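You operate a simulated robot arm through the tools that you are given. There is no shell and no other tool. Be economical: measure what you need, move in short steps, check, and stop when the job is done.

You run a simulated robot arm. Do the job below in one go: nothing can be reset, and whatever is moved stays where it is left.

JOB
Mix the vial with the yellow band in the yellow rack at low speed until its tablet is gone.
Fine: stand it back in its well, turn the mixer off and rest the yellow bung from the black block on it; leave the other vials. Set down upright: what you pick out.

It is judged by the outcome, as a careful person would: the job done as asked, and still so three seconds after it is handed in. It fails if anything else is knocked over, pushed out of place, dropped, spilled or broken.

ROBOT AND FRAMES
A 7-joint arm with a two-finger parallel gripper, fixed in place. Base frame: the origin is at the foot of the arm, x ahead of it, y to its left, z up. Units: m, rad, N and s.
With the tool pointing down near the work surface it reaches from about 0.24 to 0.68 m from the base axis. Its first joint turns from -1.152 to 1.152 rad. Payload 2.4 kg.
Tool frame: the origin (TCP) lies between the finger pads and is the grasp point; the fingertips stand 0.03 m ahead of it; z points along the fingers, y is the line along which they close. Largest opening 0.094 m; finger width 0.028, thickness 0.01; the body of the gripper, 0.05 by 0.096 m, starts 0.055 m behind the TCP.
Orientation is told as [roll, pitch, yaw] about the base's x, y, z axes, in that order, counted from this pose: with the fingers straight down and closing along the base's y, the tool's x points along the base's -x, its y along +y and its z along -z.

CONTROLS
- The arm moves only by the tool move_arm. Its argument "moves" is a list of rows, each a list of 3 entries, a list of its own where there are three numbers: the shift along the tool's x, y, z in m, then the turn, a rotation vector about the tool's x, y, z in rad, then the gripper command, from -1 (shut) to 1 (fully open), values between in proportion. In form: [[[tx, ty, tz], [wx, wy, wz], grip], ...]. A call has 1 to 12 rows; each row shifts and turns the commanded pose from where the row before left it, along the tool's axes as they then stand. Rows are played at 5 a second. More than 0.05 m and 0.15 rad between two rows, or a gripper value outside its range, and nothing of the call is played. A pose out of reach is approached as far as the arm can. The call stops where the force on the tool passes 40 N (or 10 N more than at its start, if that is more) or the arm is blocked; 0.2 s more then pass. Each finger travels about 0.153 m/s and halts on what it meets, pressing with about 41 N; the grip force reading is that of the motor and also rises with nothing between the fingers. The clock runs only during rows and for 0.2 s after the last one: add rows that do not move to give the fingers time. It gives the time, the measured TCP pose, the force on the tool (base axes), the opening and the grip force at its end, in the units of the frame above (readings bear some noise), with the torque about the TCP (base axes, N m) and any sound that the robot's microphone picked up, and new pictures: "show" is both (left out), scene, wrist or none.
- Cameras (640 x 400 px; columns grow to the right, rows downward): "scene" is fixed at [0.0349, 0.467, 1.4539]; the picture's right is [-0.81, -0.59, 0.00], its down [-0.28, 0.39, -0.88] and it looks along [0.51, -0.71, -0.48] (base axes); focal length 319 px, centre (320, 200). "wrist" rides on the gripper at [0.076, 0.014, -0.102] in the tool frame; the picture's right is [-0.18, 0.98, 0.00], its down [-0.75, -0.14, -0.64] and it looks along [-0.63, -0.12, 0.77] (tool axes); focal length 243 px, centre (320, 200).
- locate(camera, pixels): for up to 12 pixels [column, row] of the newest picture of that camera ("zoom" is the newest enlarged one), the place [x, y, z] in the base frame of the surface seen there, good to about 0.002 m. The clock stands still meanwhile.
- zoom(camera, box): a new picture of the part [left, top, right, bottom] of that camera's present view, enlarged. The clock stands still meanwhile.
- job_done(): hands the job in; it is judged then, once.

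Work in short steps. Measure before you move; look again where a grasp or a placing could have gone wrong, and mend it. You have 80 turns and 200 pictures in all, those below and enlarged ones among them. Open the gripper and draw the arm clear of the work before you hand the job in, unless the task says otherwise; then end with one line.

The tools are called as name(argument=value, ...) on one line, values as JSON. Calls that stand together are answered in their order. move_arm: Moves the arm, as the interface text tells. Its arguments: {"type":"object","properties":{"moves":{"type":"array","items":{"type":"array"}},"show":{"type":"string","enum":["both","scene","wrist","none"]}},"required":["moves"]} The other tools are called the same way: locate (camera, pixels) gives the place of the surface under pixels of a picture; zoom (camera, box) takes an enlarged picture of a part of a camera's view; job_done () hands the job in.

At the start:

```text
clock: 0.0
tcp_pos: [0.3756, -0.0558, 1.1604]
ee_rot: [-0.001, 0.0, 0.001]
force: [0.8, -0.5, -0.4]
torque: [0.0, 0.03, -0.02]
grip_width: 0.0939
grip_force: 0.0
```

scene: 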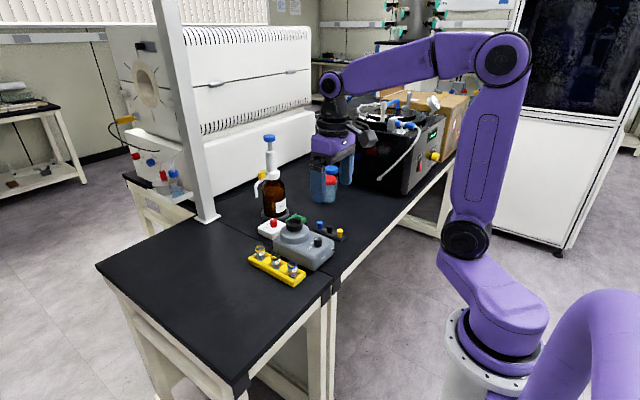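
wrist: 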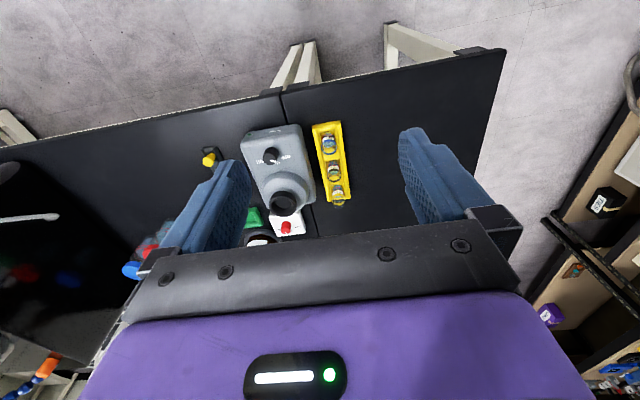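

I see the yellow rack with three vials around scene (277,266), the grey mixer around (303,245) and the black block around (330,232). I will zoom in on them from both cameras.

zoom(camera="scene", box=[235, 200, 363, 290])

zoom(camera="wrist", box=[190, 110, 370, 250])

```text
4.44 times, centred on (299, 245) of scene
```

zoom: 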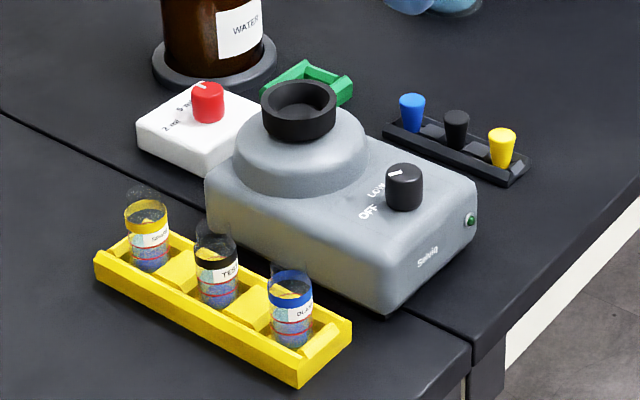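

```text
2.86 times, centred on (280, 180) of wrist
```

zoom: 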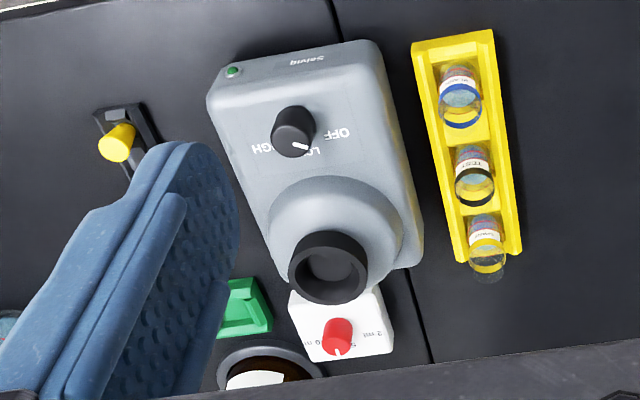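

The yellow-band vial is at the far-left end of the rack (scene ~(264,253)). I'll zoom in closer on the knob and vials, then locate the key points.

zoom(camera="scene", box=[296, 226, 340, 254])

zoom(camera="scene", box=[250, 232, 306, 288])

locate(camera="scene", pixels=[[316, 238], [295, 220], [295, 226], [295, 228], [264, 243], [264, 248], [278, 255], [293, 265], [335, 226], [335, 231], [297, 283], [255, 258]])

locate(camera="wrist", pixels=[[272, 156], [284, 204], [327, 183], [338, 203], [337, 197], [333, 173], [328, 148], [208, 161], [220, 157], [330, 123], [274, 160], [257, 130]])

```text
14.29 times, centred on (318, 240) of scene
```

zoom: 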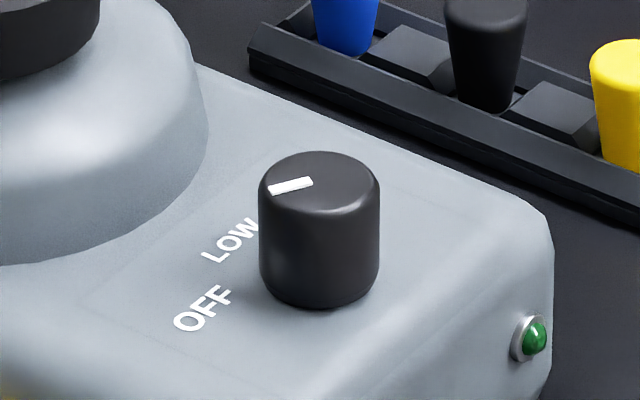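

```text
7.14 times, centred on (278, 260) of scene
```

zoom: 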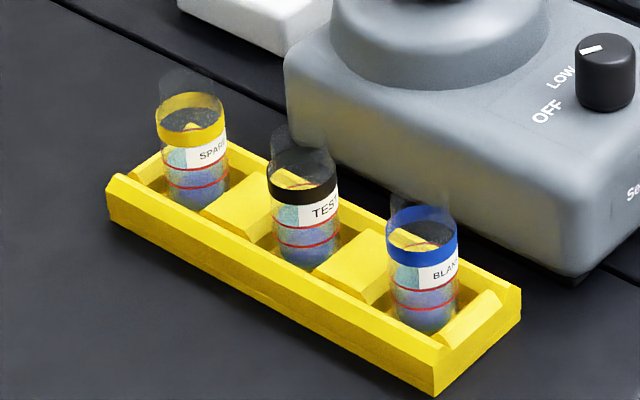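

```text
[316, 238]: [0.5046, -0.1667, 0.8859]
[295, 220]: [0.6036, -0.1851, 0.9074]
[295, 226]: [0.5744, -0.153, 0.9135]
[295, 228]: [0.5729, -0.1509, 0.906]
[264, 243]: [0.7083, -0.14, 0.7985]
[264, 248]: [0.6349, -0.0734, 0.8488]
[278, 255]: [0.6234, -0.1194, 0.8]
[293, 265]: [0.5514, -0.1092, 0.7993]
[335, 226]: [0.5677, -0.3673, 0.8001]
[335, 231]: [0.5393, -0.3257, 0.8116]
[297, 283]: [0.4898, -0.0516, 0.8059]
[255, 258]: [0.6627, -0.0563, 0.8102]
```

```text
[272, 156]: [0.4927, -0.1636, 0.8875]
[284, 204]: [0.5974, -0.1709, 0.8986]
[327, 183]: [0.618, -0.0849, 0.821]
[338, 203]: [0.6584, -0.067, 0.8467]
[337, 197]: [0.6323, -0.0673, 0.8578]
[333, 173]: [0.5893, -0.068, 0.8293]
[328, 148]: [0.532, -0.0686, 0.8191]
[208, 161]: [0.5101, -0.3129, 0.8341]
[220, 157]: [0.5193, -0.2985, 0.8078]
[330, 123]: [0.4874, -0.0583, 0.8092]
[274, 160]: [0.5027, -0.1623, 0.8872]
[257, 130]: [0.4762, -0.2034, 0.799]
```

Work surface is z≈0.80, knob top z≈0.887 at (0.496,-0.165). I'll move over for a clearer wrist view of the knob dial, in four small steps.

move_arm(moves=[[[0.01, -0.025, 0.02], [0, 0, 0], 1], [[0.01, -0.025, 0.03], [0, 0, 0], 1], [[0.01, -0.025, 0.03], [0, 0, 0], 1], [[0.0, -0.02, 0.02], [0, 0, 0], 1], [[0, 0, 0], [0, 0, 0], 1]], show="wrist")

```text
clock: 1.2
tcp_pos: [0.3459, -0.1511, 1.0591]
ee_rot: [-0.001, 0.0, 0.001]
force: [-0.2, 0.7, 0.0]
torque: [0.0, 0.01, -0.03]
grip_width: 0.0939
grip_force: 0.1
```

wrist: 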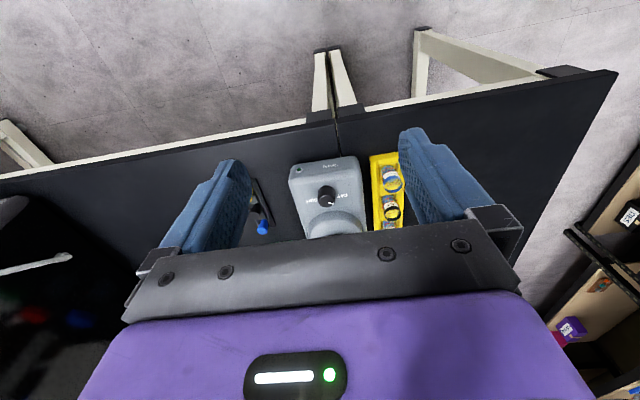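

The knob is at wrist (327,196). Zoom on it.

zoom(camera="wrist", box=[280, 150, 376, 240])

zoom(camera="wrist", box=[304, 182, 352, 212])

```text
4.44 times, centred on (328, 195) of wrist
```

zoom: 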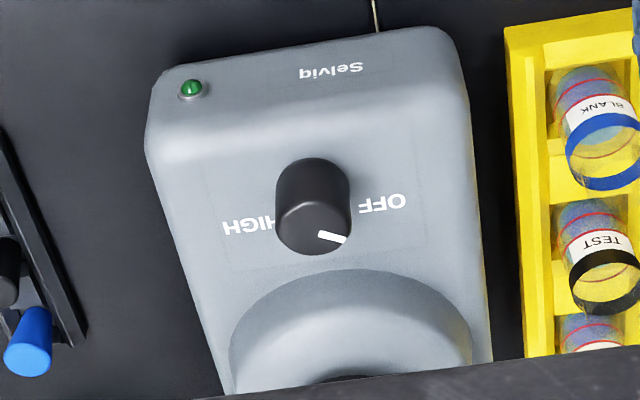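

```text
13.33 times, centred on (328, 197) of wrist
```

zoom: 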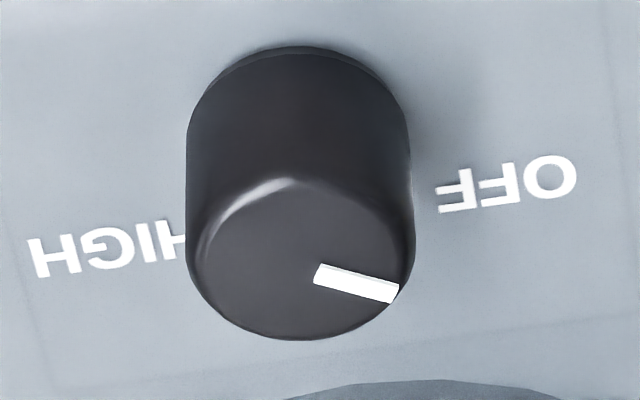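

I need the dial geometry; locating the pointer ends and labels from the zoomed wrist view (pointer (320,272)–(395,295)).

locate(camera="zoom", pixels=[[322, 274], [392, 293], [300, 340], [192, 250], [408, 250], [300, 190], [510, 184], [110, 245], [300, 265], [300, 55], [445, 188], [575, 180]])

zoom(camera="scene", box=[296, 226, 340, 254])

```text
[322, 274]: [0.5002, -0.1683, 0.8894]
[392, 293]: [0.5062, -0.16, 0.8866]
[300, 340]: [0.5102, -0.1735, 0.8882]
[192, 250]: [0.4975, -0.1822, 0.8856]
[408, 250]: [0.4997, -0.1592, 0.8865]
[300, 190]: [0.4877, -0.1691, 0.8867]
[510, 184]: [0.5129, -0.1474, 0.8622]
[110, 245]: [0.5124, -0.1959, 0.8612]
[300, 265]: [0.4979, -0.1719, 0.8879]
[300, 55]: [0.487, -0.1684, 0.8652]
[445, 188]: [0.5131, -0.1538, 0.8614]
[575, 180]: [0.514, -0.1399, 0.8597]
```

```text
14.29 times, centred on (318, 240) of scene
```

zoom: 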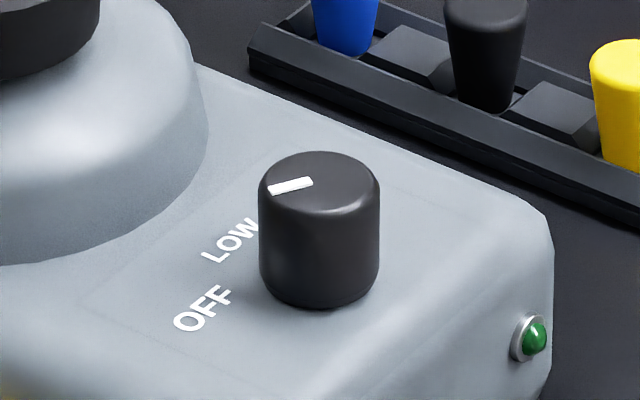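

locate(camera="zoom", pixels=[[215, 253], [232, 240], [253, 225], [202, 308], [180, 322], [226, 293], [288, 186], [318, 182], [270, 190], [308, 182], [268, 265], [375, 265]])

```text
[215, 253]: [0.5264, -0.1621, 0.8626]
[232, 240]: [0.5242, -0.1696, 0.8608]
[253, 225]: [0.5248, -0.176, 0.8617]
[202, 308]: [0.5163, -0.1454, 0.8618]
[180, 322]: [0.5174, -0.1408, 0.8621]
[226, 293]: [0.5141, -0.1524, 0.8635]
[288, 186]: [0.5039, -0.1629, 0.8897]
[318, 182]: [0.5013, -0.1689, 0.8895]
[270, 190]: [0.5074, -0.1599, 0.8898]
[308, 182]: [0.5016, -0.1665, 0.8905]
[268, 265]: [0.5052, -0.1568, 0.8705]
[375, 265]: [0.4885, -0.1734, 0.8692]
```

Dial: knob centre ≈(0.499,-0.170), OFF at about +57°, LOW ≈0°, HIGH ≈-62°; the pointer is at OFF now (lamp dark). I'll hover above the knob with fingers partly open.

move_arm(moves=[[[-0.04, -0.005, 0.02], [0, 0, 0], 0.5], [[-0.04, -0.005, 0.03], [0, 0, 0], 0.1], [[-0.04, -0.005, 0.03], [0, 0, 0], 0.1], [[-0.033, -0.004, 0.029], [0, 0, 0], 0.1], [[0, 0, 0], [0, 0, 0], 0.1]], show="both")

```text
refused: row 2 steps farther than a row can; nothing moved
```

move_arm(moves=[[[-0.035, -0.004, 0.02], [0, 0, 0], 0.5], [[-0.035, -0.004, 0.025], [0, 0, 0], 0.1], [[-0.035, -0.004, 0.025], [0, 0, 0], 0.1], [[-0.035, -0.004, 0.025], [0, 0, 0], 0.1], [[-0.013, -0.003, 0.014], [0, 0, 0], 0.1], [[0, 0, 0], [0, 0, 0], 0.1]], show="both")

```text
clock: 2.6
tcp_pos: [0.4979, -0.1701, 0.9505]
ee_rot: [-0.001, 0.0, 0.002]
force: [-0.3, 1.1, -0.2]
torque: [-0.01, -0.01, 0.01]
grip_width: 0.0516
grip_force: 0.0
```

scene: 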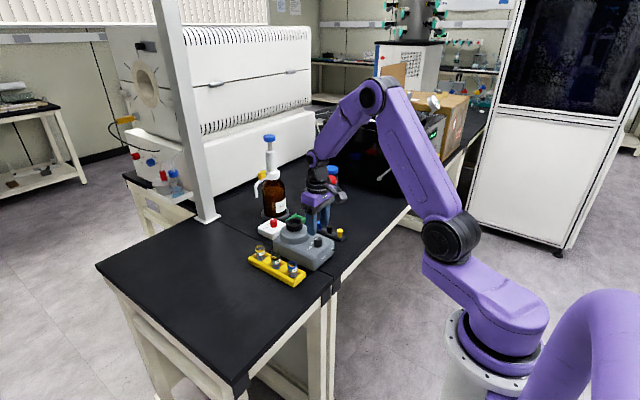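
wrist: 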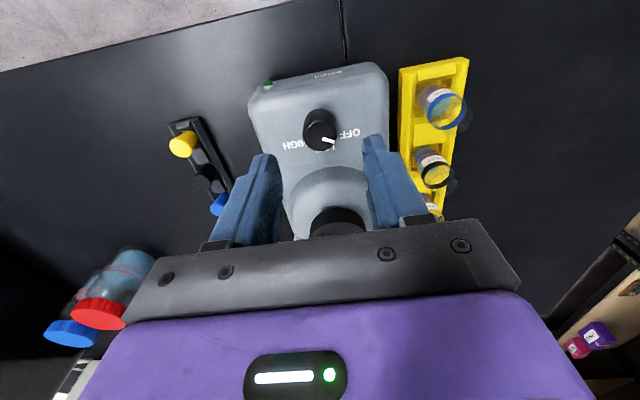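

Pose is right over the knob. Descend so the tips are just above the housing, then close on the knob.

move_arm(moves=[[[-0.001, 0, 0.025], [0, 0, 0], 0.1], [[0, 0, 0.025], [0, 0, 0], 0.1], [[0, 0, 0], [0, 0, 0], 0.1]], show="both")

zoom(camera="scene", box=[260, 190, 360, 280])

```text
clock: 3.4
tcp_pos: [0.4998, -0.17, 0.9009]
ee_rot: [0.001, -0.001, 0.0]
force: [-0.2, -0.1, 0.2]
torque: [0.04, 0.01, -0.01]
grip_width: 0.0515
grip_force: 0.1
```

scene: 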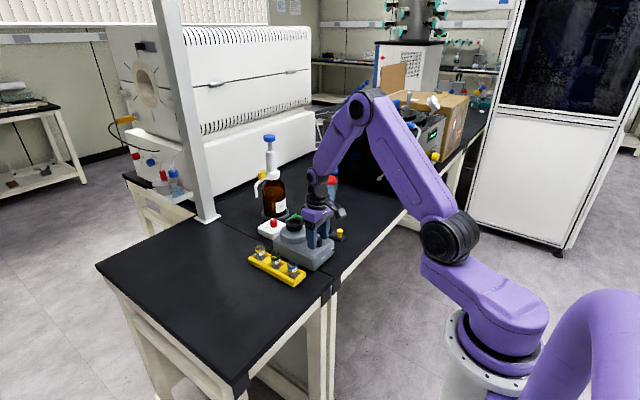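
wrist: 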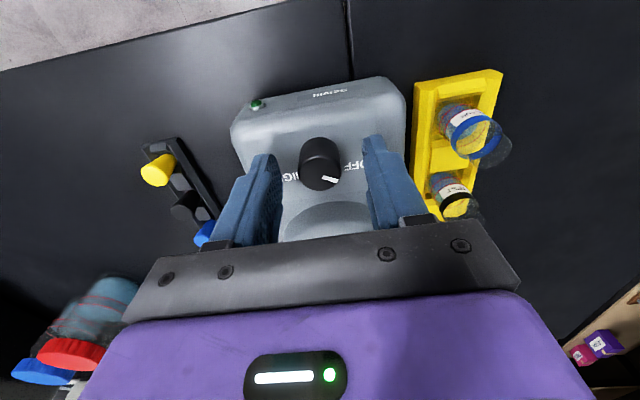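

```text
4.44 times, centred on (310, 235) of scene
```

zoom: 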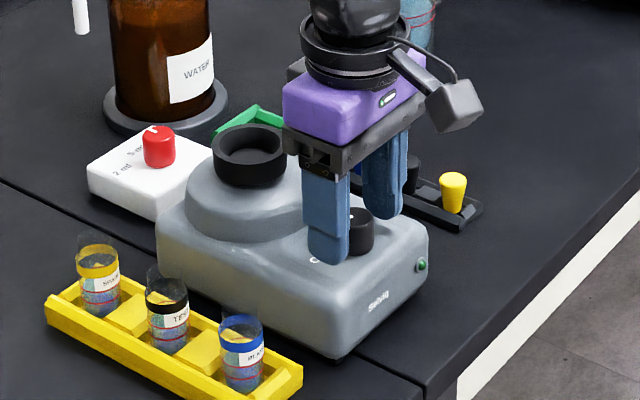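

The knob is between the fingers. Close on it.

move_arm(moves=[[[0, 0, 0], [0, 0, 0], -0.3], [[0, 0, 0], [0, 0, 0], -0.6], [[0, 0, 0], [0, 0, 0], -0.6]], show="wrist")

```text
clock: 4.2
tcp_pos: [0.4975, -0.1693, 0.901]
ee_rot: [0.0, -0.001, -0.002]
force: [1.0, -2.8, -4.3]
torque: [-0.05, -0.13, 0.01]
grip_width: 0.0256
grip_force: 44.9
```

wrist: 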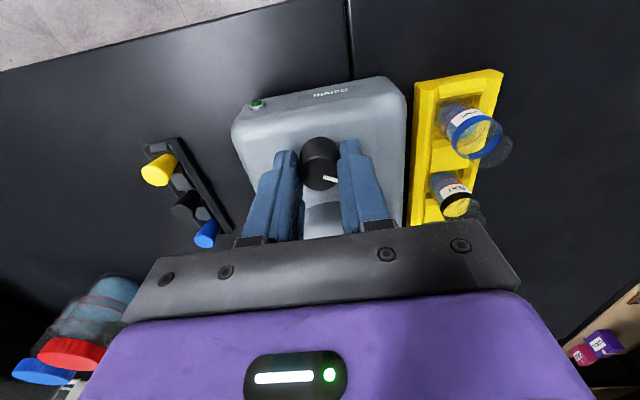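

Gripped (0.0256 m). Turn about 0.98 rad clockwise (toward LOW) and check.

move_arm(moves=[[[0, 0, 0], [0, 0, 0.14], -0.6], [[0, 0, 0], [0, 0, 0.14], -0.6], [[0, 0, 0], [0, 0, 0.14], -0.6], [[0, 0, 0], [0, 0, 0.14], -0.6], [[0, 0, 0], [0, 0, 0.14], -0.6], [[0, 0, 0], [0, 0, 0.14], -0.6], [[0, 0, 0], [0, 0, 0.14], -0.6], [[0, 0, 0], [0, 0, 0], -0.6]], show="both")

zoom(camera="wrist", box=[240, 80, 400, 220])

```text
clock: 6.0
tcp_pos: [0.4999, -0.1696, 0.9004]
ee_rot: [-0.002, 0.001, -0.98]
force: [-2.8, 4.9, 10.3]
torque: [0.33, 0.25, -0.02]
grip_width: 0.0256
grip_force: 44.5
```

scene: 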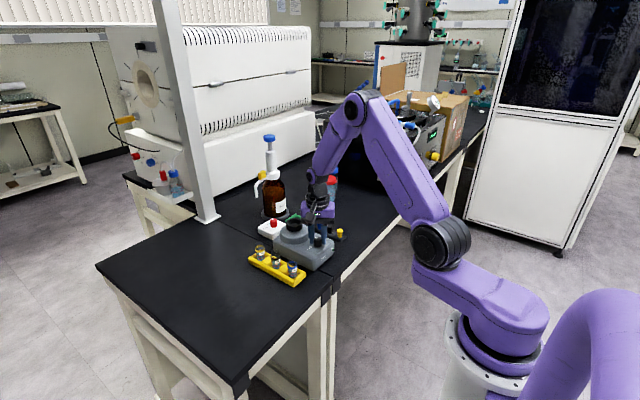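
wrist: 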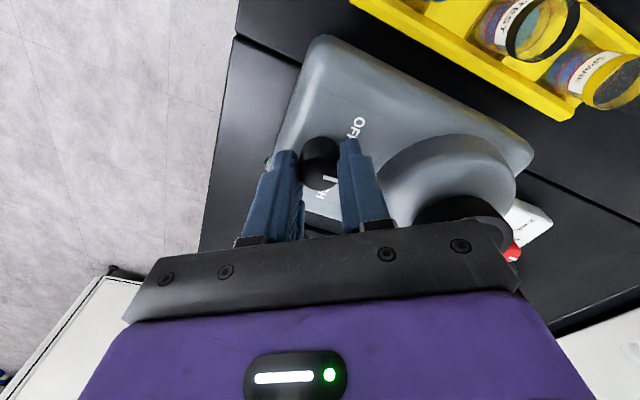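

```text
2.86 times, centred on (320, 150) of wrist
```

zoom: 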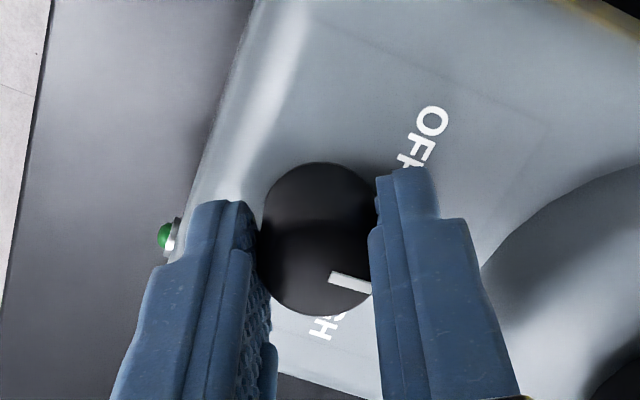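

The pointer followed the fingers. Release, lift, and turn back to look at it.

move_arm(moves=[[[0, 0, 0], [0, 0, 0], 0.1], [[0, 0, 0], [0, 0, 0], 0.1], [[0, 0, -0.04], [0, 0, 0], 0.1], [[0, 0, -0.04], [0, 0, 0], 0.1], [[0.04, 0, -0.02], [0, 0, -0.14], 0.1], [[0, 0, 0], [0, 0, -0.14], 0.1], [[0, 0, 0], [0, 0, -0.14], 0.1], [[0, 0, 0], [0, 0, -0.14], 0.1], [[0, 0, 0], [0, 0, -0.14], 0.1], [[0, 0, 0], [0, 0, -0.14], 0.1], [[0, 0, 0], [0, 0, -0.14], 0.1], [[0, 0, 0], [0, 0, 0], 0.1]], show="both")

zoom(camera="scene", box=[296, 226, 340, 254])

zoom(camera="wrist", box=[220, 60, 480, 240])

```text
clock: 8.6
tcp_pos: [0.4766, -0.1369, 1.0023]
ee_rot: [0.001, 0.002, 0.002]
force: [0.9, -0.5, -0.4]
torque: [0.0, 0.0, -0.02]
grip_width: 0.0517
grip_force: 0.0
```

scene: 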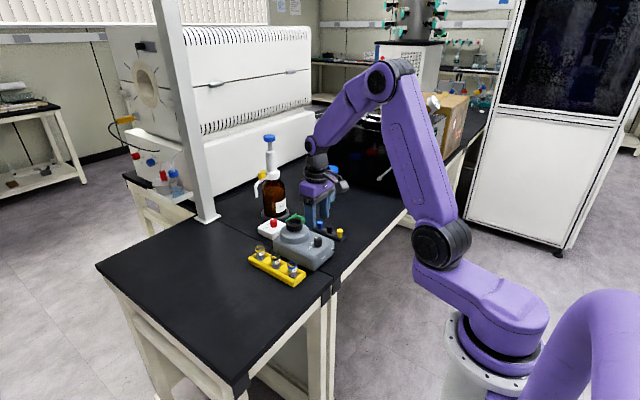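
wrist: 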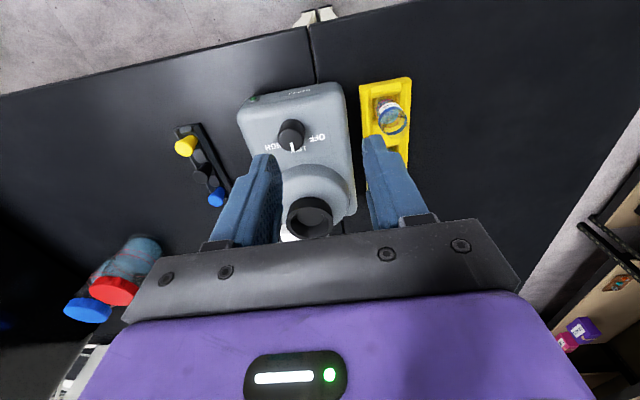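

```text
14.29 times, centred on (318, 240) of scene
```

zoom: 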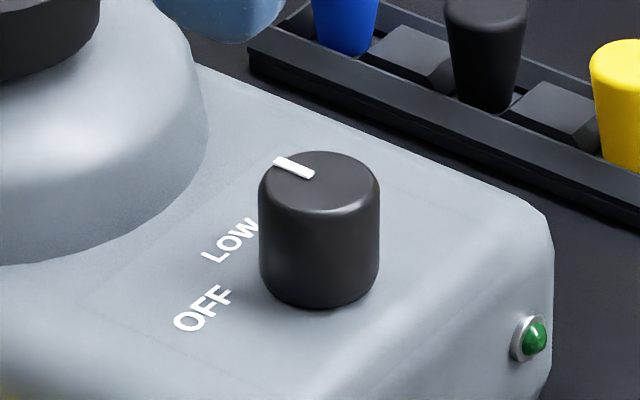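

```text
2.22 times, centred on (350, 150) of wrist
```

zoom: 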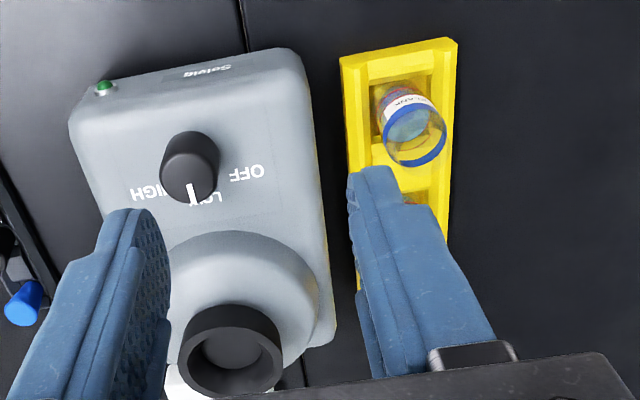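

locate(camera="zoom", pixels=[[190, 186], [193, 201], [230, 340], [188, 345], [272, 335], [230, 310], [228, 385], [247, 174], [150, 193], [206, 198]])

zoom(camera="wrist", box=[240, 80, 340, 160])

```text
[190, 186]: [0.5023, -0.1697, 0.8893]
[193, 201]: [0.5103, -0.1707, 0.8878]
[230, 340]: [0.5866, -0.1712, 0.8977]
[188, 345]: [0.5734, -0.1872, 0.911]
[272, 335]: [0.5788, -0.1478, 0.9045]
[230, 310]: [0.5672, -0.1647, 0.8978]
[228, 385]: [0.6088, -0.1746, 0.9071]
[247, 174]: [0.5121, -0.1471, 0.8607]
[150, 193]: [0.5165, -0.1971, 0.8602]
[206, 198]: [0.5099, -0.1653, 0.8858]
```

```text
5.00 times, centred on (290, 120) of wrist
```

zoom: 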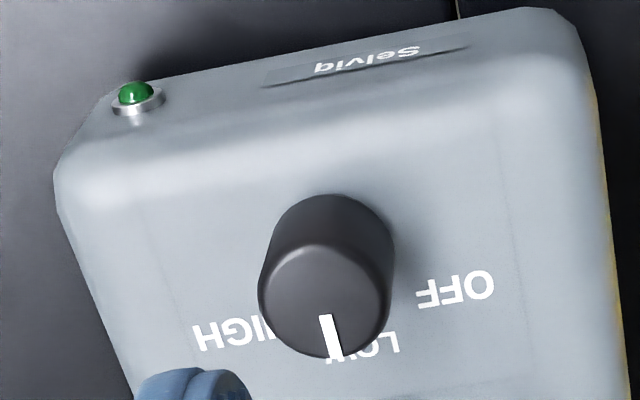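

Pointer now sits at LOW (angle ≈0°). Next go over the rack for an accurate look at the yellow-band vial.

move_arm(moves=[[[-0.025, 0.028, 0], [0, 0, 0], 0.5], [[-0.025, 0.028, 0], [0, 0, 0], 1], [[0, 0, 0], [0, 0, 0], 1]], show="wrist")

zoom(camera="wrist", box=[240, 100, 420, 240])

```text
clock: 9.4
tcp_pos: [0.5279, -0.0812, 1.0013]
ee_rot: [0.0, 0.0, 0.002]
force: [0.3, 0.0, -0.4]
torque: [0.05, 0.05, 0.0]
grip_width: 0.0942
grip_force: 0.0
```

wrist: 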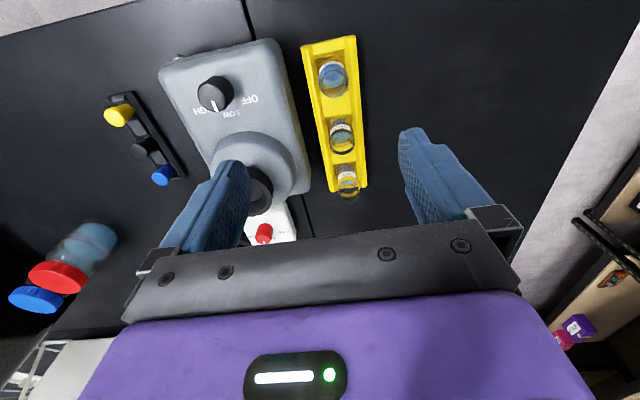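

```text
2.86 times, centred on (330, 170) of wrist
```

zoom: 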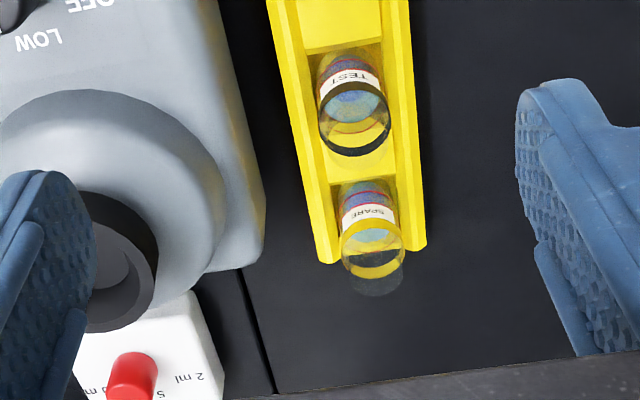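

zoom(camera="wrist", box=[320, 150, 380, 210])

locate(camera="zoom", pixels=[[343, 248], [406, 248], [373, 221], [373, 278], [375, 255], [375, 292], [322, 262], [424, 246], [270, 5], [406, 5], [330, 150], [412, 150]])

locate(camera="wrist", pixels=[[356, 37], [302, 44], [330, 192], [366, 186], [321, 80], [346, 80], [332, 90], [343, 138], [344, 154], [259, 194], [251, 205], [270, 180]])

```text
6.67 times, centred on (350, 180) of wrist
```

zoom: 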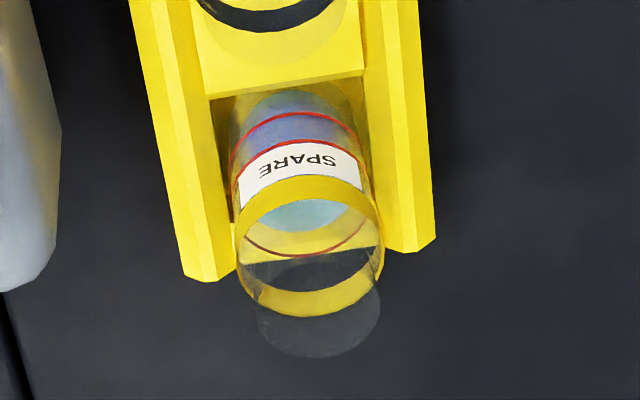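

```text
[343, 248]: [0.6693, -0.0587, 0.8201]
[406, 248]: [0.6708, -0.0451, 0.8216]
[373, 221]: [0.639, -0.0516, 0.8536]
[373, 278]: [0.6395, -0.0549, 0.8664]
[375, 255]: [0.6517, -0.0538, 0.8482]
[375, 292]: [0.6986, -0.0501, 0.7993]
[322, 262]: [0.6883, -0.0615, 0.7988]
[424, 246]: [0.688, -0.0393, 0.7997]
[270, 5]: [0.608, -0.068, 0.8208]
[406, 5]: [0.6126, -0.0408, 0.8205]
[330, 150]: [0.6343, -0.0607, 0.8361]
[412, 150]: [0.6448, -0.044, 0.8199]
```

```text
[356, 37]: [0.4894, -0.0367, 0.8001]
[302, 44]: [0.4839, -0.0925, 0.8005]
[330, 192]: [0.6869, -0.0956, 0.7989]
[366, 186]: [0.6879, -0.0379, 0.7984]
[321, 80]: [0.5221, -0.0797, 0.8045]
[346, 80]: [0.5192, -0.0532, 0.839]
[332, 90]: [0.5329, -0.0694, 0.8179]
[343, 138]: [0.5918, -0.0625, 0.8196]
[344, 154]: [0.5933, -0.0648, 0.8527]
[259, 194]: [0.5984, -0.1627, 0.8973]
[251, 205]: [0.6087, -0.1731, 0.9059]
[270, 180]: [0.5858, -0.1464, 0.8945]
```

The zoom coordinates went to the newer picture; I'll re-locate with its own pixels.

locate(camera="zoom", pixels=[[300, 165], [250, 190], [355, 170], [310, 185], [233, 200], [377, 190], [185, 278], [235, 268], [388, 250], [436, 238], [318, 356], [310, 300]])

zoom(camera="scene", box=[250, 235, 280, 270])

```text
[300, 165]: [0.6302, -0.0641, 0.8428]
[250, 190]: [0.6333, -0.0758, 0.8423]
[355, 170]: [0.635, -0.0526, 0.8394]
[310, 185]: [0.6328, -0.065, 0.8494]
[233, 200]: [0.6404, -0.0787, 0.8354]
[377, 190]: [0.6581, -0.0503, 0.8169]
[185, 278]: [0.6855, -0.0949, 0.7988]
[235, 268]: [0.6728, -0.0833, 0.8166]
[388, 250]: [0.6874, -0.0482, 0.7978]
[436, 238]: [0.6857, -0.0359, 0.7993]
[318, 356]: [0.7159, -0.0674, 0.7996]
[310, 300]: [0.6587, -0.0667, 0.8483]
```

```text
11.43 times, centred on (265, 252) of scene
```

zoom: 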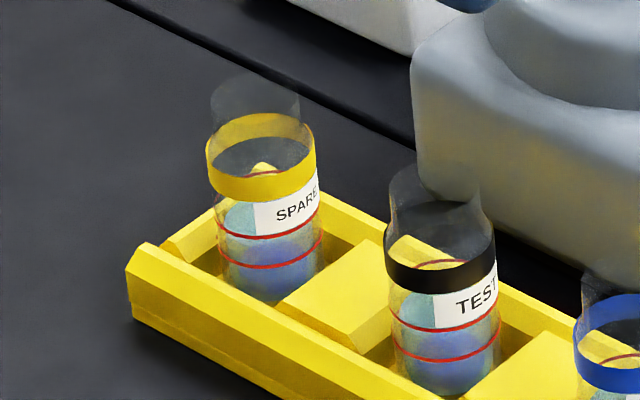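

Vial axis ≈(0.646,-0.065), Ø≈0.026, neck top ≈0.876, rack rails ≈0.82. I'll hover above it with a partial opening.

move_arm(moves=[[[-0.04, 0.005, 0.01], [0, 0, 0], 0.2], [[-0.04, 0.005, 0.02], [0, 0, 0], 0.2], [[-0.038, 0.006, 0.025], [0, 0, 0], 0.2], [[0, 0, 0.021], [0, 0, 0], 0.2], [[0, 0, 0], [0, 0, 0], 0.2]], show="both")

zoom(camera="scene", box=[230, 190, 330, 290])

```text
clock: 10.6
tcp_pos: [0.6446, -0.0639, 0.9245]
ee_rot: [0.0, -0.002, -0.001]
force: [-0.7, 0.5, 0.1]
torque: [0.0, 0.01, 0.0]
grip_width: 0.0563
grip_force: 0.2
```

scene: 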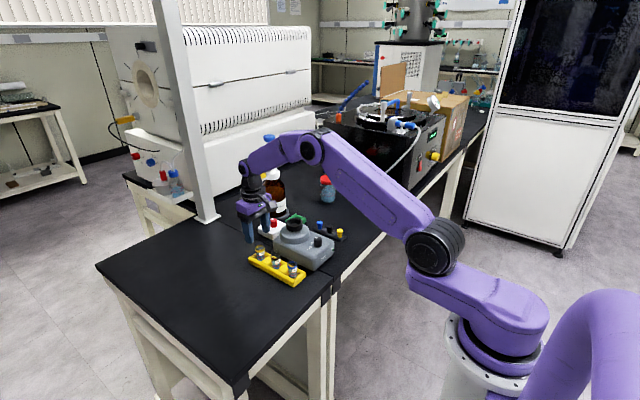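
wrist: 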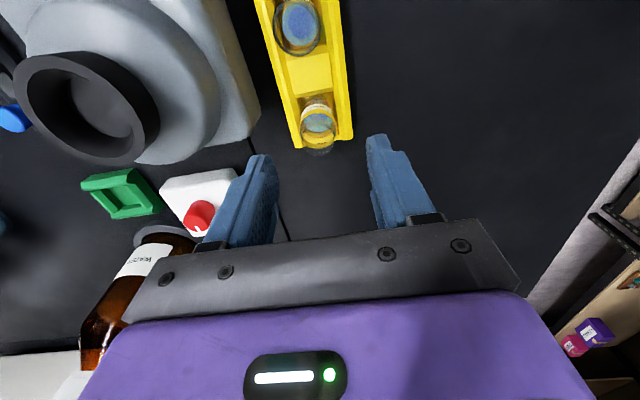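

```text
4.00 times, centred on (280, 240) of scene
```

zoom: 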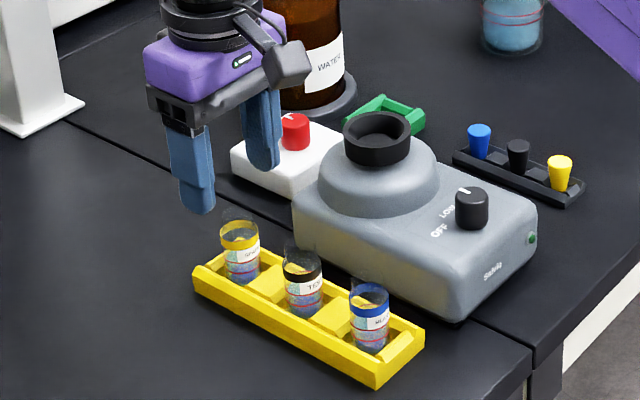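

Hovering well. Locate the cup rim from this close view (wrist ~(87,107)), then descend on the vial.

locate(camera="wrist", pixels=[[28, 100], [150, 115], [80, 62], [115, 158], [100, 110], [22, 100], [75, 95], [130, 130], [88, 50], [321, 120], [320, 150], [308, 135]])

zoom(camera="wrist", box=[0, 30, 180, 180])

```text
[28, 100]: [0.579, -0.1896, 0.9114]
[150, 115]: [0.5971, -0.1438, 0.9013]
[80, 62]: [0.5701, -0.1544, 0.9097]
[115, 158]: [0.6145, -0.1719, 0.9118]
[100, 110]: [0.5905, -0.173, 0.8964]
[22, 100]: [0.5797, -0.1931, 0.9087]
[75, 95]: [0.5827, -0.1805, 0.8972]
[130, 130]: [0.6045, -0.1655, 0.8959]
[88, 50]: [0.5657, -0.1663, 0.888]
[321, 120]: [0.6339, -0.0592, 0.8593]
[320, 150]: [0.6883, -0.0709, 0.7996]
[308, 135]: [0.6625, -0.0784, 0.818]
```

```text
2.67 times, centred on (90, 105) of wrist
```

zoom: 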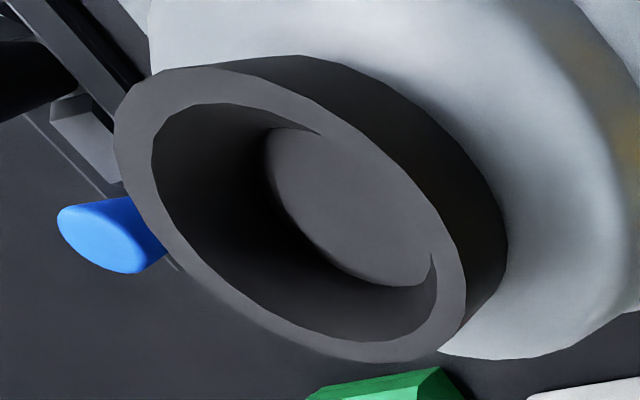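

locate(camera="zoom", pixels=[[135, 130], [452, 300], [230, 88], [330, 345], [395, 185], [190, 262], [280, 150], [420, 280], [300, 230], [400, 180], [350, 210], [420, 345]])

```text
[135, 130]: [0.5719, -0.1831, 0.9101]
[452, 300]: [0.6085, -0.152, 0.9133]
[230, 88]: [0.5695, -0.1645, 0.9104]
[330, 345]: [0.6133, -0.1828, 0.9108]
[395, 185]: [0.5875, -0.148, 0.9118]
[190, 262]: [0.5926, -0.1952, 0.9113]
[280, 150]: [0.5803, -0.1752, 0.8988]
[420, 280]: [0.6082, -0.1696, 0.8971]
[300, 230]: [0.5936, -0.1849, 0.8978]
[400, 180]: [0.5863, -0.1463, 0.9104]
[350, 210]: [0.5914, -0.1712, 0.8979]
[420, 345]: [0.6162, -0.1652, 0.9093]
```

Cup: centre ≈(0.5915,-0.171), floor z≈0.898, rim ≈0.911. Descend around the vial to TCP z≈0.860.

move_arm(moves=[[[-0.001, -0.0013, 0.02], [0, 0, 0], 0.2], [[0, 0, 0.025], [0, 0, 0], 0.2], [[0, 0, 0.02], [0, 0, 0], 0.2], [[0, 0, 0], [0, 0, 0], 0.2]], show="both")

zoom(camera="scene", box=[230, 210, 310, 280])

```text
clock: 11.6
tcp_pos: [0.6465, -0.0652, 0.8612]
ee_rot: [0.0, 0.0, -0.001]
force: [-0.3, 0.1, 0.0]
torque: [-0.01, 0.01, -0.01]
grip_width: 0.0563
grip_force: 0.2
```

scene: 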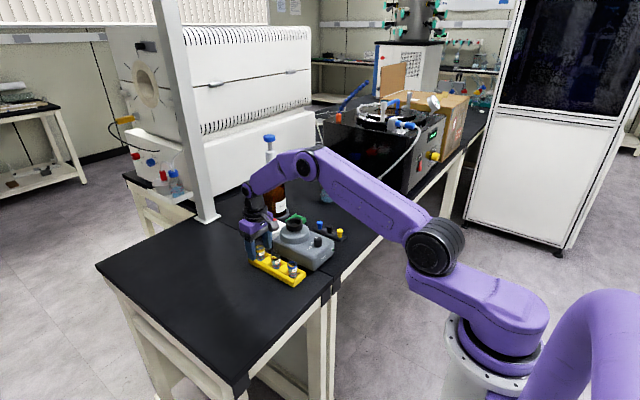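
wrist: 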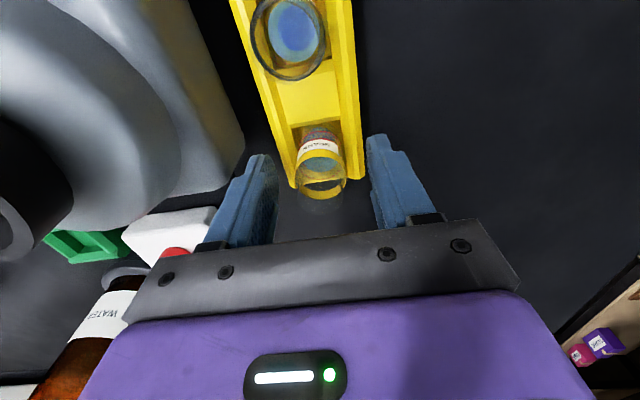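

```text
5.71 times, centred on (270, 245) of scene
```

zoom: 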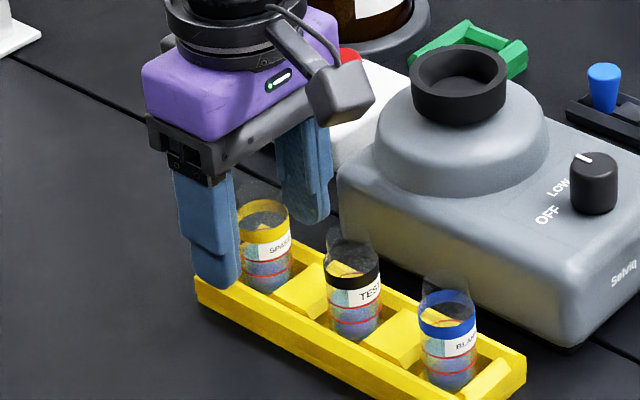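

Vial is centred between the fingers (wrist col 320). Close on it.

move_arm(moves=[[[0, 0, 0], [0, 0, 0], -0.2], [[0, 0, 0], [0, 0, 0], -0.55], [[0, 0, 0], [0, 0, 0], -0.55]], show="wrist")

```text
clock: 12.4
tcp_pos: [0.6452, -0.0647, 0.8603]
ee_rot: [-0.001, 0.001, 0.001]
force: [-0.5, 0.5, 0.1]
torque: [-0.01, 0.01, 0.0]
grip_width: 0.0256
grip_force: 41.3
```

wrist: 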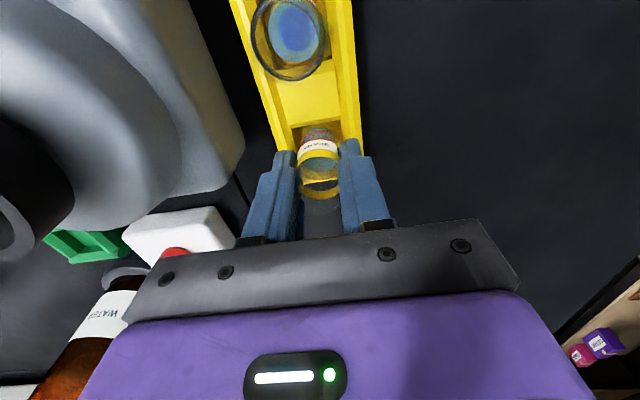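

Gripped at 0.0256 m. Lift gently straight up and check the vial and its tablet.

move_arm(moves=[[[0, 0, -0.015], [0, 0, 0], -0.55], [[0, 0, -0.025], [0, 0, 0], -0.55], [[0, 0, -0.03], [0, 0, 0], -0.55], [[0, 0, -0.03], [0, 0, 0], -0.55], [[0, 0, -0.02], [0, 0, 0], -0.55], [[0, 0, 0], [0, 0, 0], -0.55]], show="both")

zoom(camera="scene", box=[235, 205, 285, 255])

```text
clock: 13.8
tcp_pos: [0.6462, -0.0657, 0.9798]
ee_rot: [0.001, 0.001, -0.001]
force: [0.3, 0.0, 0.1]
torque: [0.04, -0.02, 0.0]
grip_width: 0.0258
grip_force: 40.7
```

scene: 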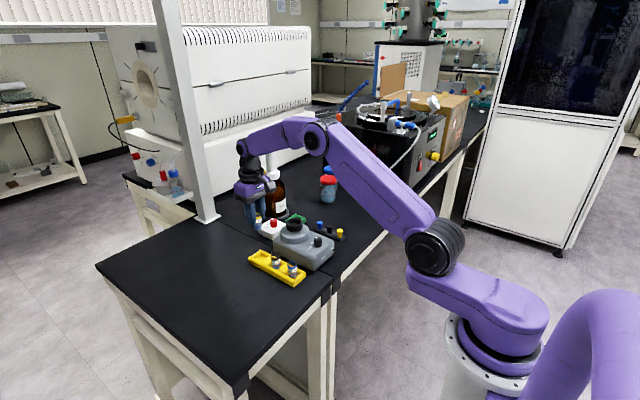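
wrist: 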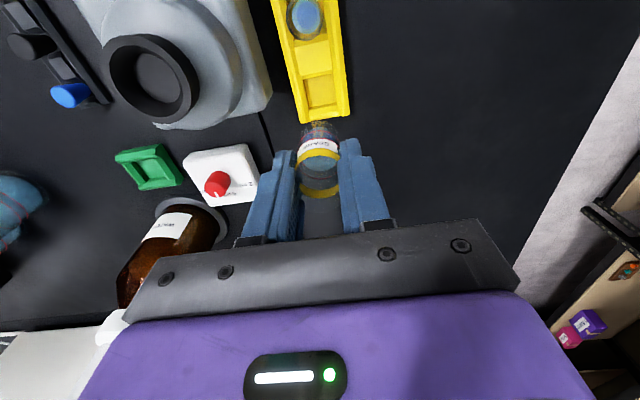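

```text
8.00 times, centred on (260, 230) of scene
```

zoom: 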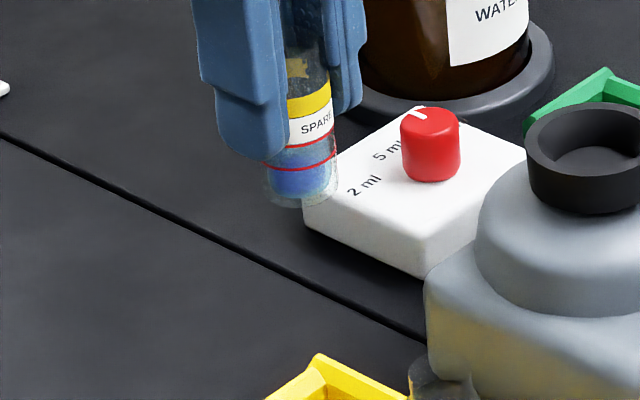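

zoom(camera="wrist", box=[290, 110, 350, 210])

zoom(camera="scene", box=[248, 215, 272, 235])

```text
4.00 times, centred on (320, 160) of wrist
```

zoom: 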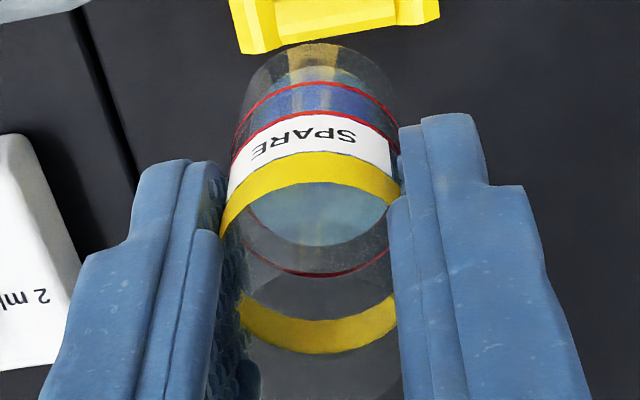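

```text
16.00 times, centred on (260, 225) of scene
```

zoom: 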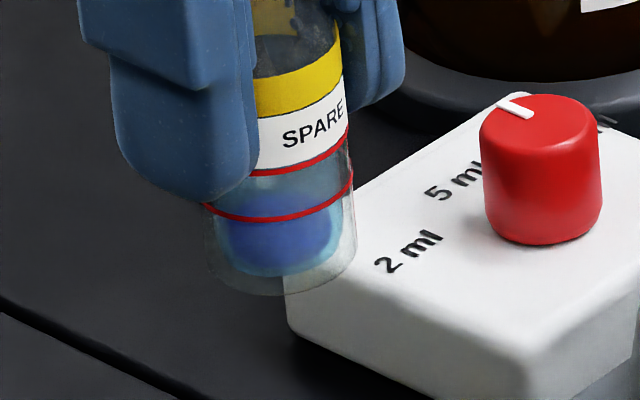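

The dark-blue blob in the bottom is the tablet. Vial bottom is 0.056 m below the TCP. Check the bottle's whereabouts before moving over to the cup.

locate(camera="scene", pixels=[[280, 210], [276, 219], [288, 217], [274, 222], [273, 224], [270, 139], [284, 185]])

move_arm(moves=[[[0, 0, -0.015], [0, 0, 0], -0.55], [[0.01, -0.02, 0], [0, 0, 0], -0.55], [[0.015, -0.025, 0], [0, 0, 0], -0.55], [[0.015, -0.025, 0], [0, 0, 0], -0.55], [[0.01, -0.025, 0], [0, 0, 0], -0.55], [[0.0045, -0.011, 0], [0, 0, 0], -0.55], [[0, 0, 0], [0, 0, 0], -0.55]], show="both")

zoom(camera="scene", box=[260, 190, 330, 260])

```text
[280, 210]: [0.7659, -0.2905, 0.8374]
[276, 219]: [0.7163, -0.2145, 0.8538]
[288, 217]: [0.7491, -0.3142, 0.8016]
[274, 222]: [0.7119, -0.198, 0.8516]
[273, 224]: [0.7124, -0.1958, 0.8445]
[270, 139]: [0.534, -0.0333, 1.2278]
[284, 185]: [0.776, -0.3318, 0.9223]
```

```text
clock: 15.4
tcp_pos: [0.5908, -0.1727, 0.9965]
ee_rot: [0.0, 0.001, 0.0]
force: [0.4, 0.5, -0.3]
torque: [-0.01, -0.03, 0.0]
grip_width: 0.0257
grip_force: 41.0
```

scene: 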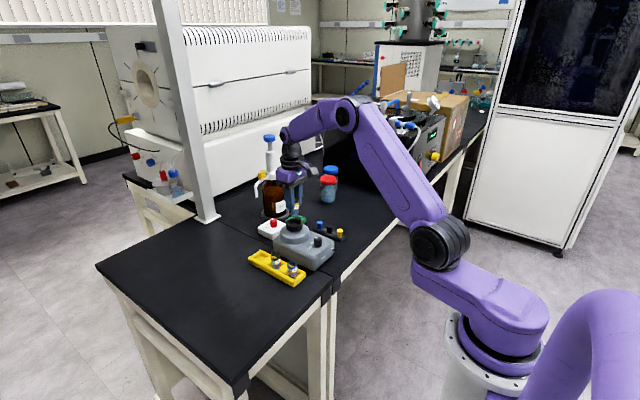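
wrist: 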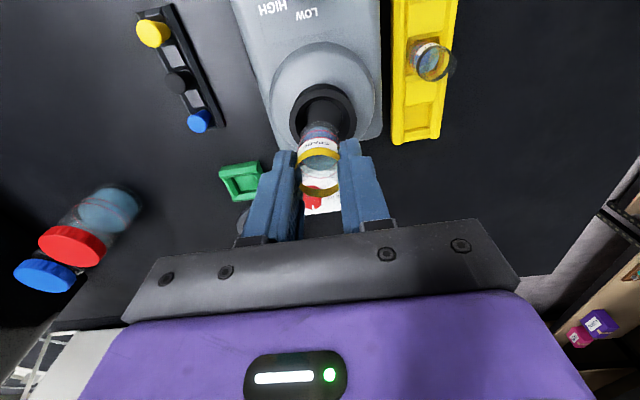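

```text
5.71 times, centred on (295, 225) of scene
```

zoom: 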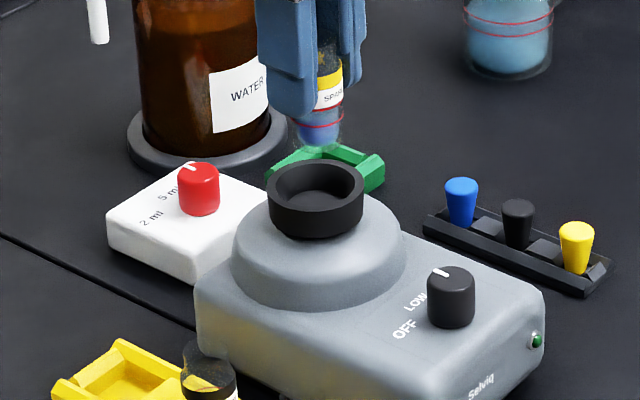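

Above the cup and clear of the bottle. Lower into the cup in small steps.

move_arm(moves=[[[-0.0007, 0.0015, 0.015], [0, 0, 0], -0.55], [[0, 0, 0.015], [0, 0, 0], -0.55], [[0, 0, 0.009], [0, 0, 0], -0.55], [[0, 0, 0], [0, 0, 0], -0.55]], show="both")

zoom(camera="scene", box=[260, 200, 330, 260])

```text
clock: 16.4
tcp_pos: [0.5922, -0.1716, 0.9564]
ee_rot: [0.002, 0.0, 0.001]
force: [0.0, 0.1, -1.3]
torque: [0.0, 0.02, 0.01]
grip_width: 0.0256
grip_force: 41.3
```

scene: 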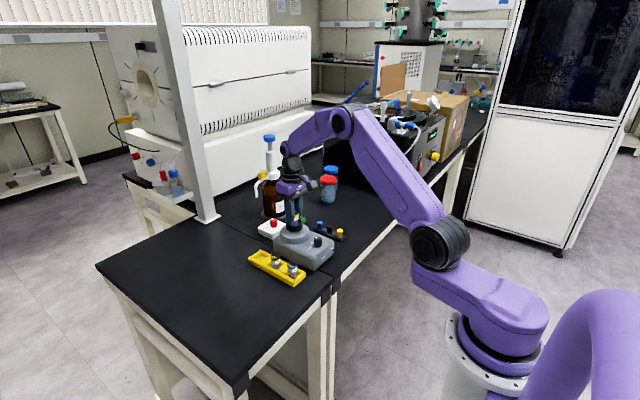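
wrist: 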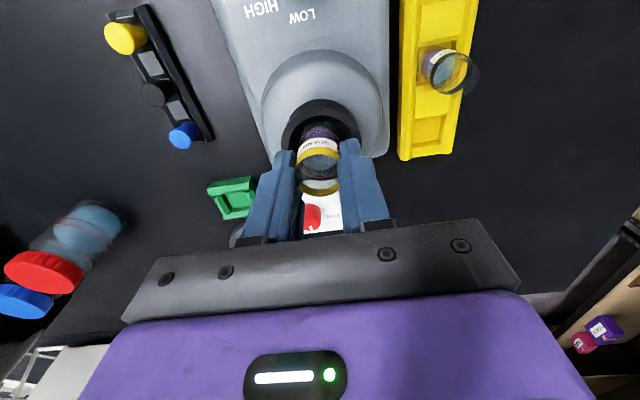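

```text
6.67 times, centred on (295, 230) of scene
```

zoom: 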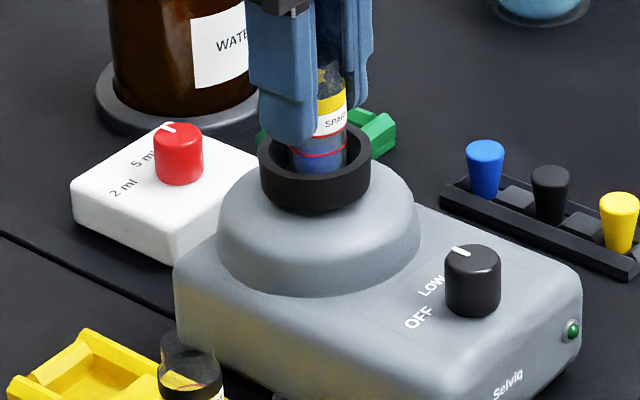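

Near the cup floor, no contact yet. Press down in 2 mm steps watching force and sound.

move_arm(moves=[[[0, 0, 0.002], [0, 0, 0], -0.55], [[0, 0, 0.002], [0, 0, 0], -0.55], [[0, 0, 0], [0, 0, 0], -0.55]], show="none")

```text
clock: 17.2
tcp_pos: [0.5921, -0.1707, 0.953]
ee_rot: [0.0, 0.0, 0.0]
force: [-0.5, -0.1, 0.3]
torque: [-0.01, 0.05, 0.0]
grip_width: 0.0257
grip_force: 41.1
```

move_arm(moves=[[[0, 0, 0.001], [0, 0, 0], -0.55], [[0, 0, 0.001], [0, 0, 0], -0.55], [[0, 0, 0], [0, 0, 0], -0.55]], show="none")

```text
clock: 18.0
tcp_pos: [0.5929, -0.1714, 0.9492]
ee_rot: [-0.002, -0.002, 0.002]
force: [-2.3, 0.8, 3.4]
torque: [-0.03, 0.12, 0.0]
grip_width: 0.0254
grip_force: 40.7
```

Contact is building (3.4 N) at z≈0.950. Press slightly further.

move_arm(moves=[[[0, 0, 0.001], [0, 0, 0], -0.55], [[0, 0, 0.001], [0, 0, 0], -0.55], [[0, 0, 0], [0, 0, 0], -0.55], [[0, 0, 0], [0, 0, 0], -0.55]], show="scene")

zoom(camera="scene", box=[270, 205, 340, 265])

```text
clock: 19.0
tcp_pos: [0.5925, -0.1718, 0.9486]
ee_rot: [0.0, -0.001, 0.0]
force: [0.5, -2.7, 4.2]
torque: [-0.08, 0.0, 0.01]
grip_width: 0.0255
grip_force: 41.7
```

scene: 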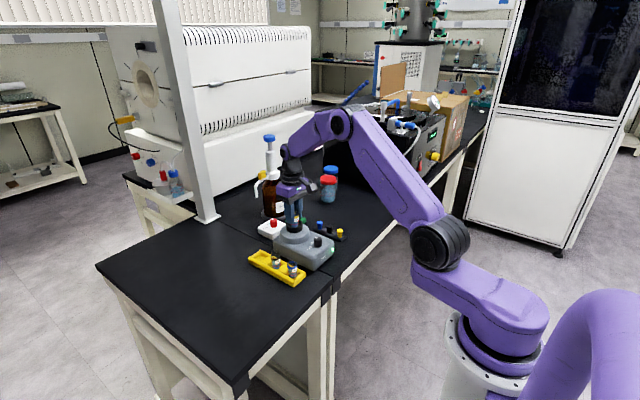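

```text
6.67 times, centred on (305, 235) of scene
```

zoom: 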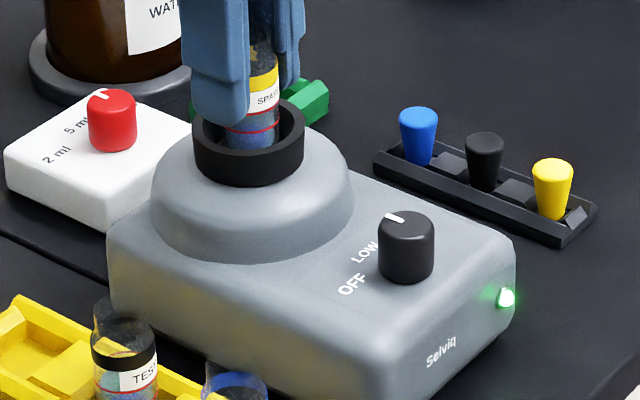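

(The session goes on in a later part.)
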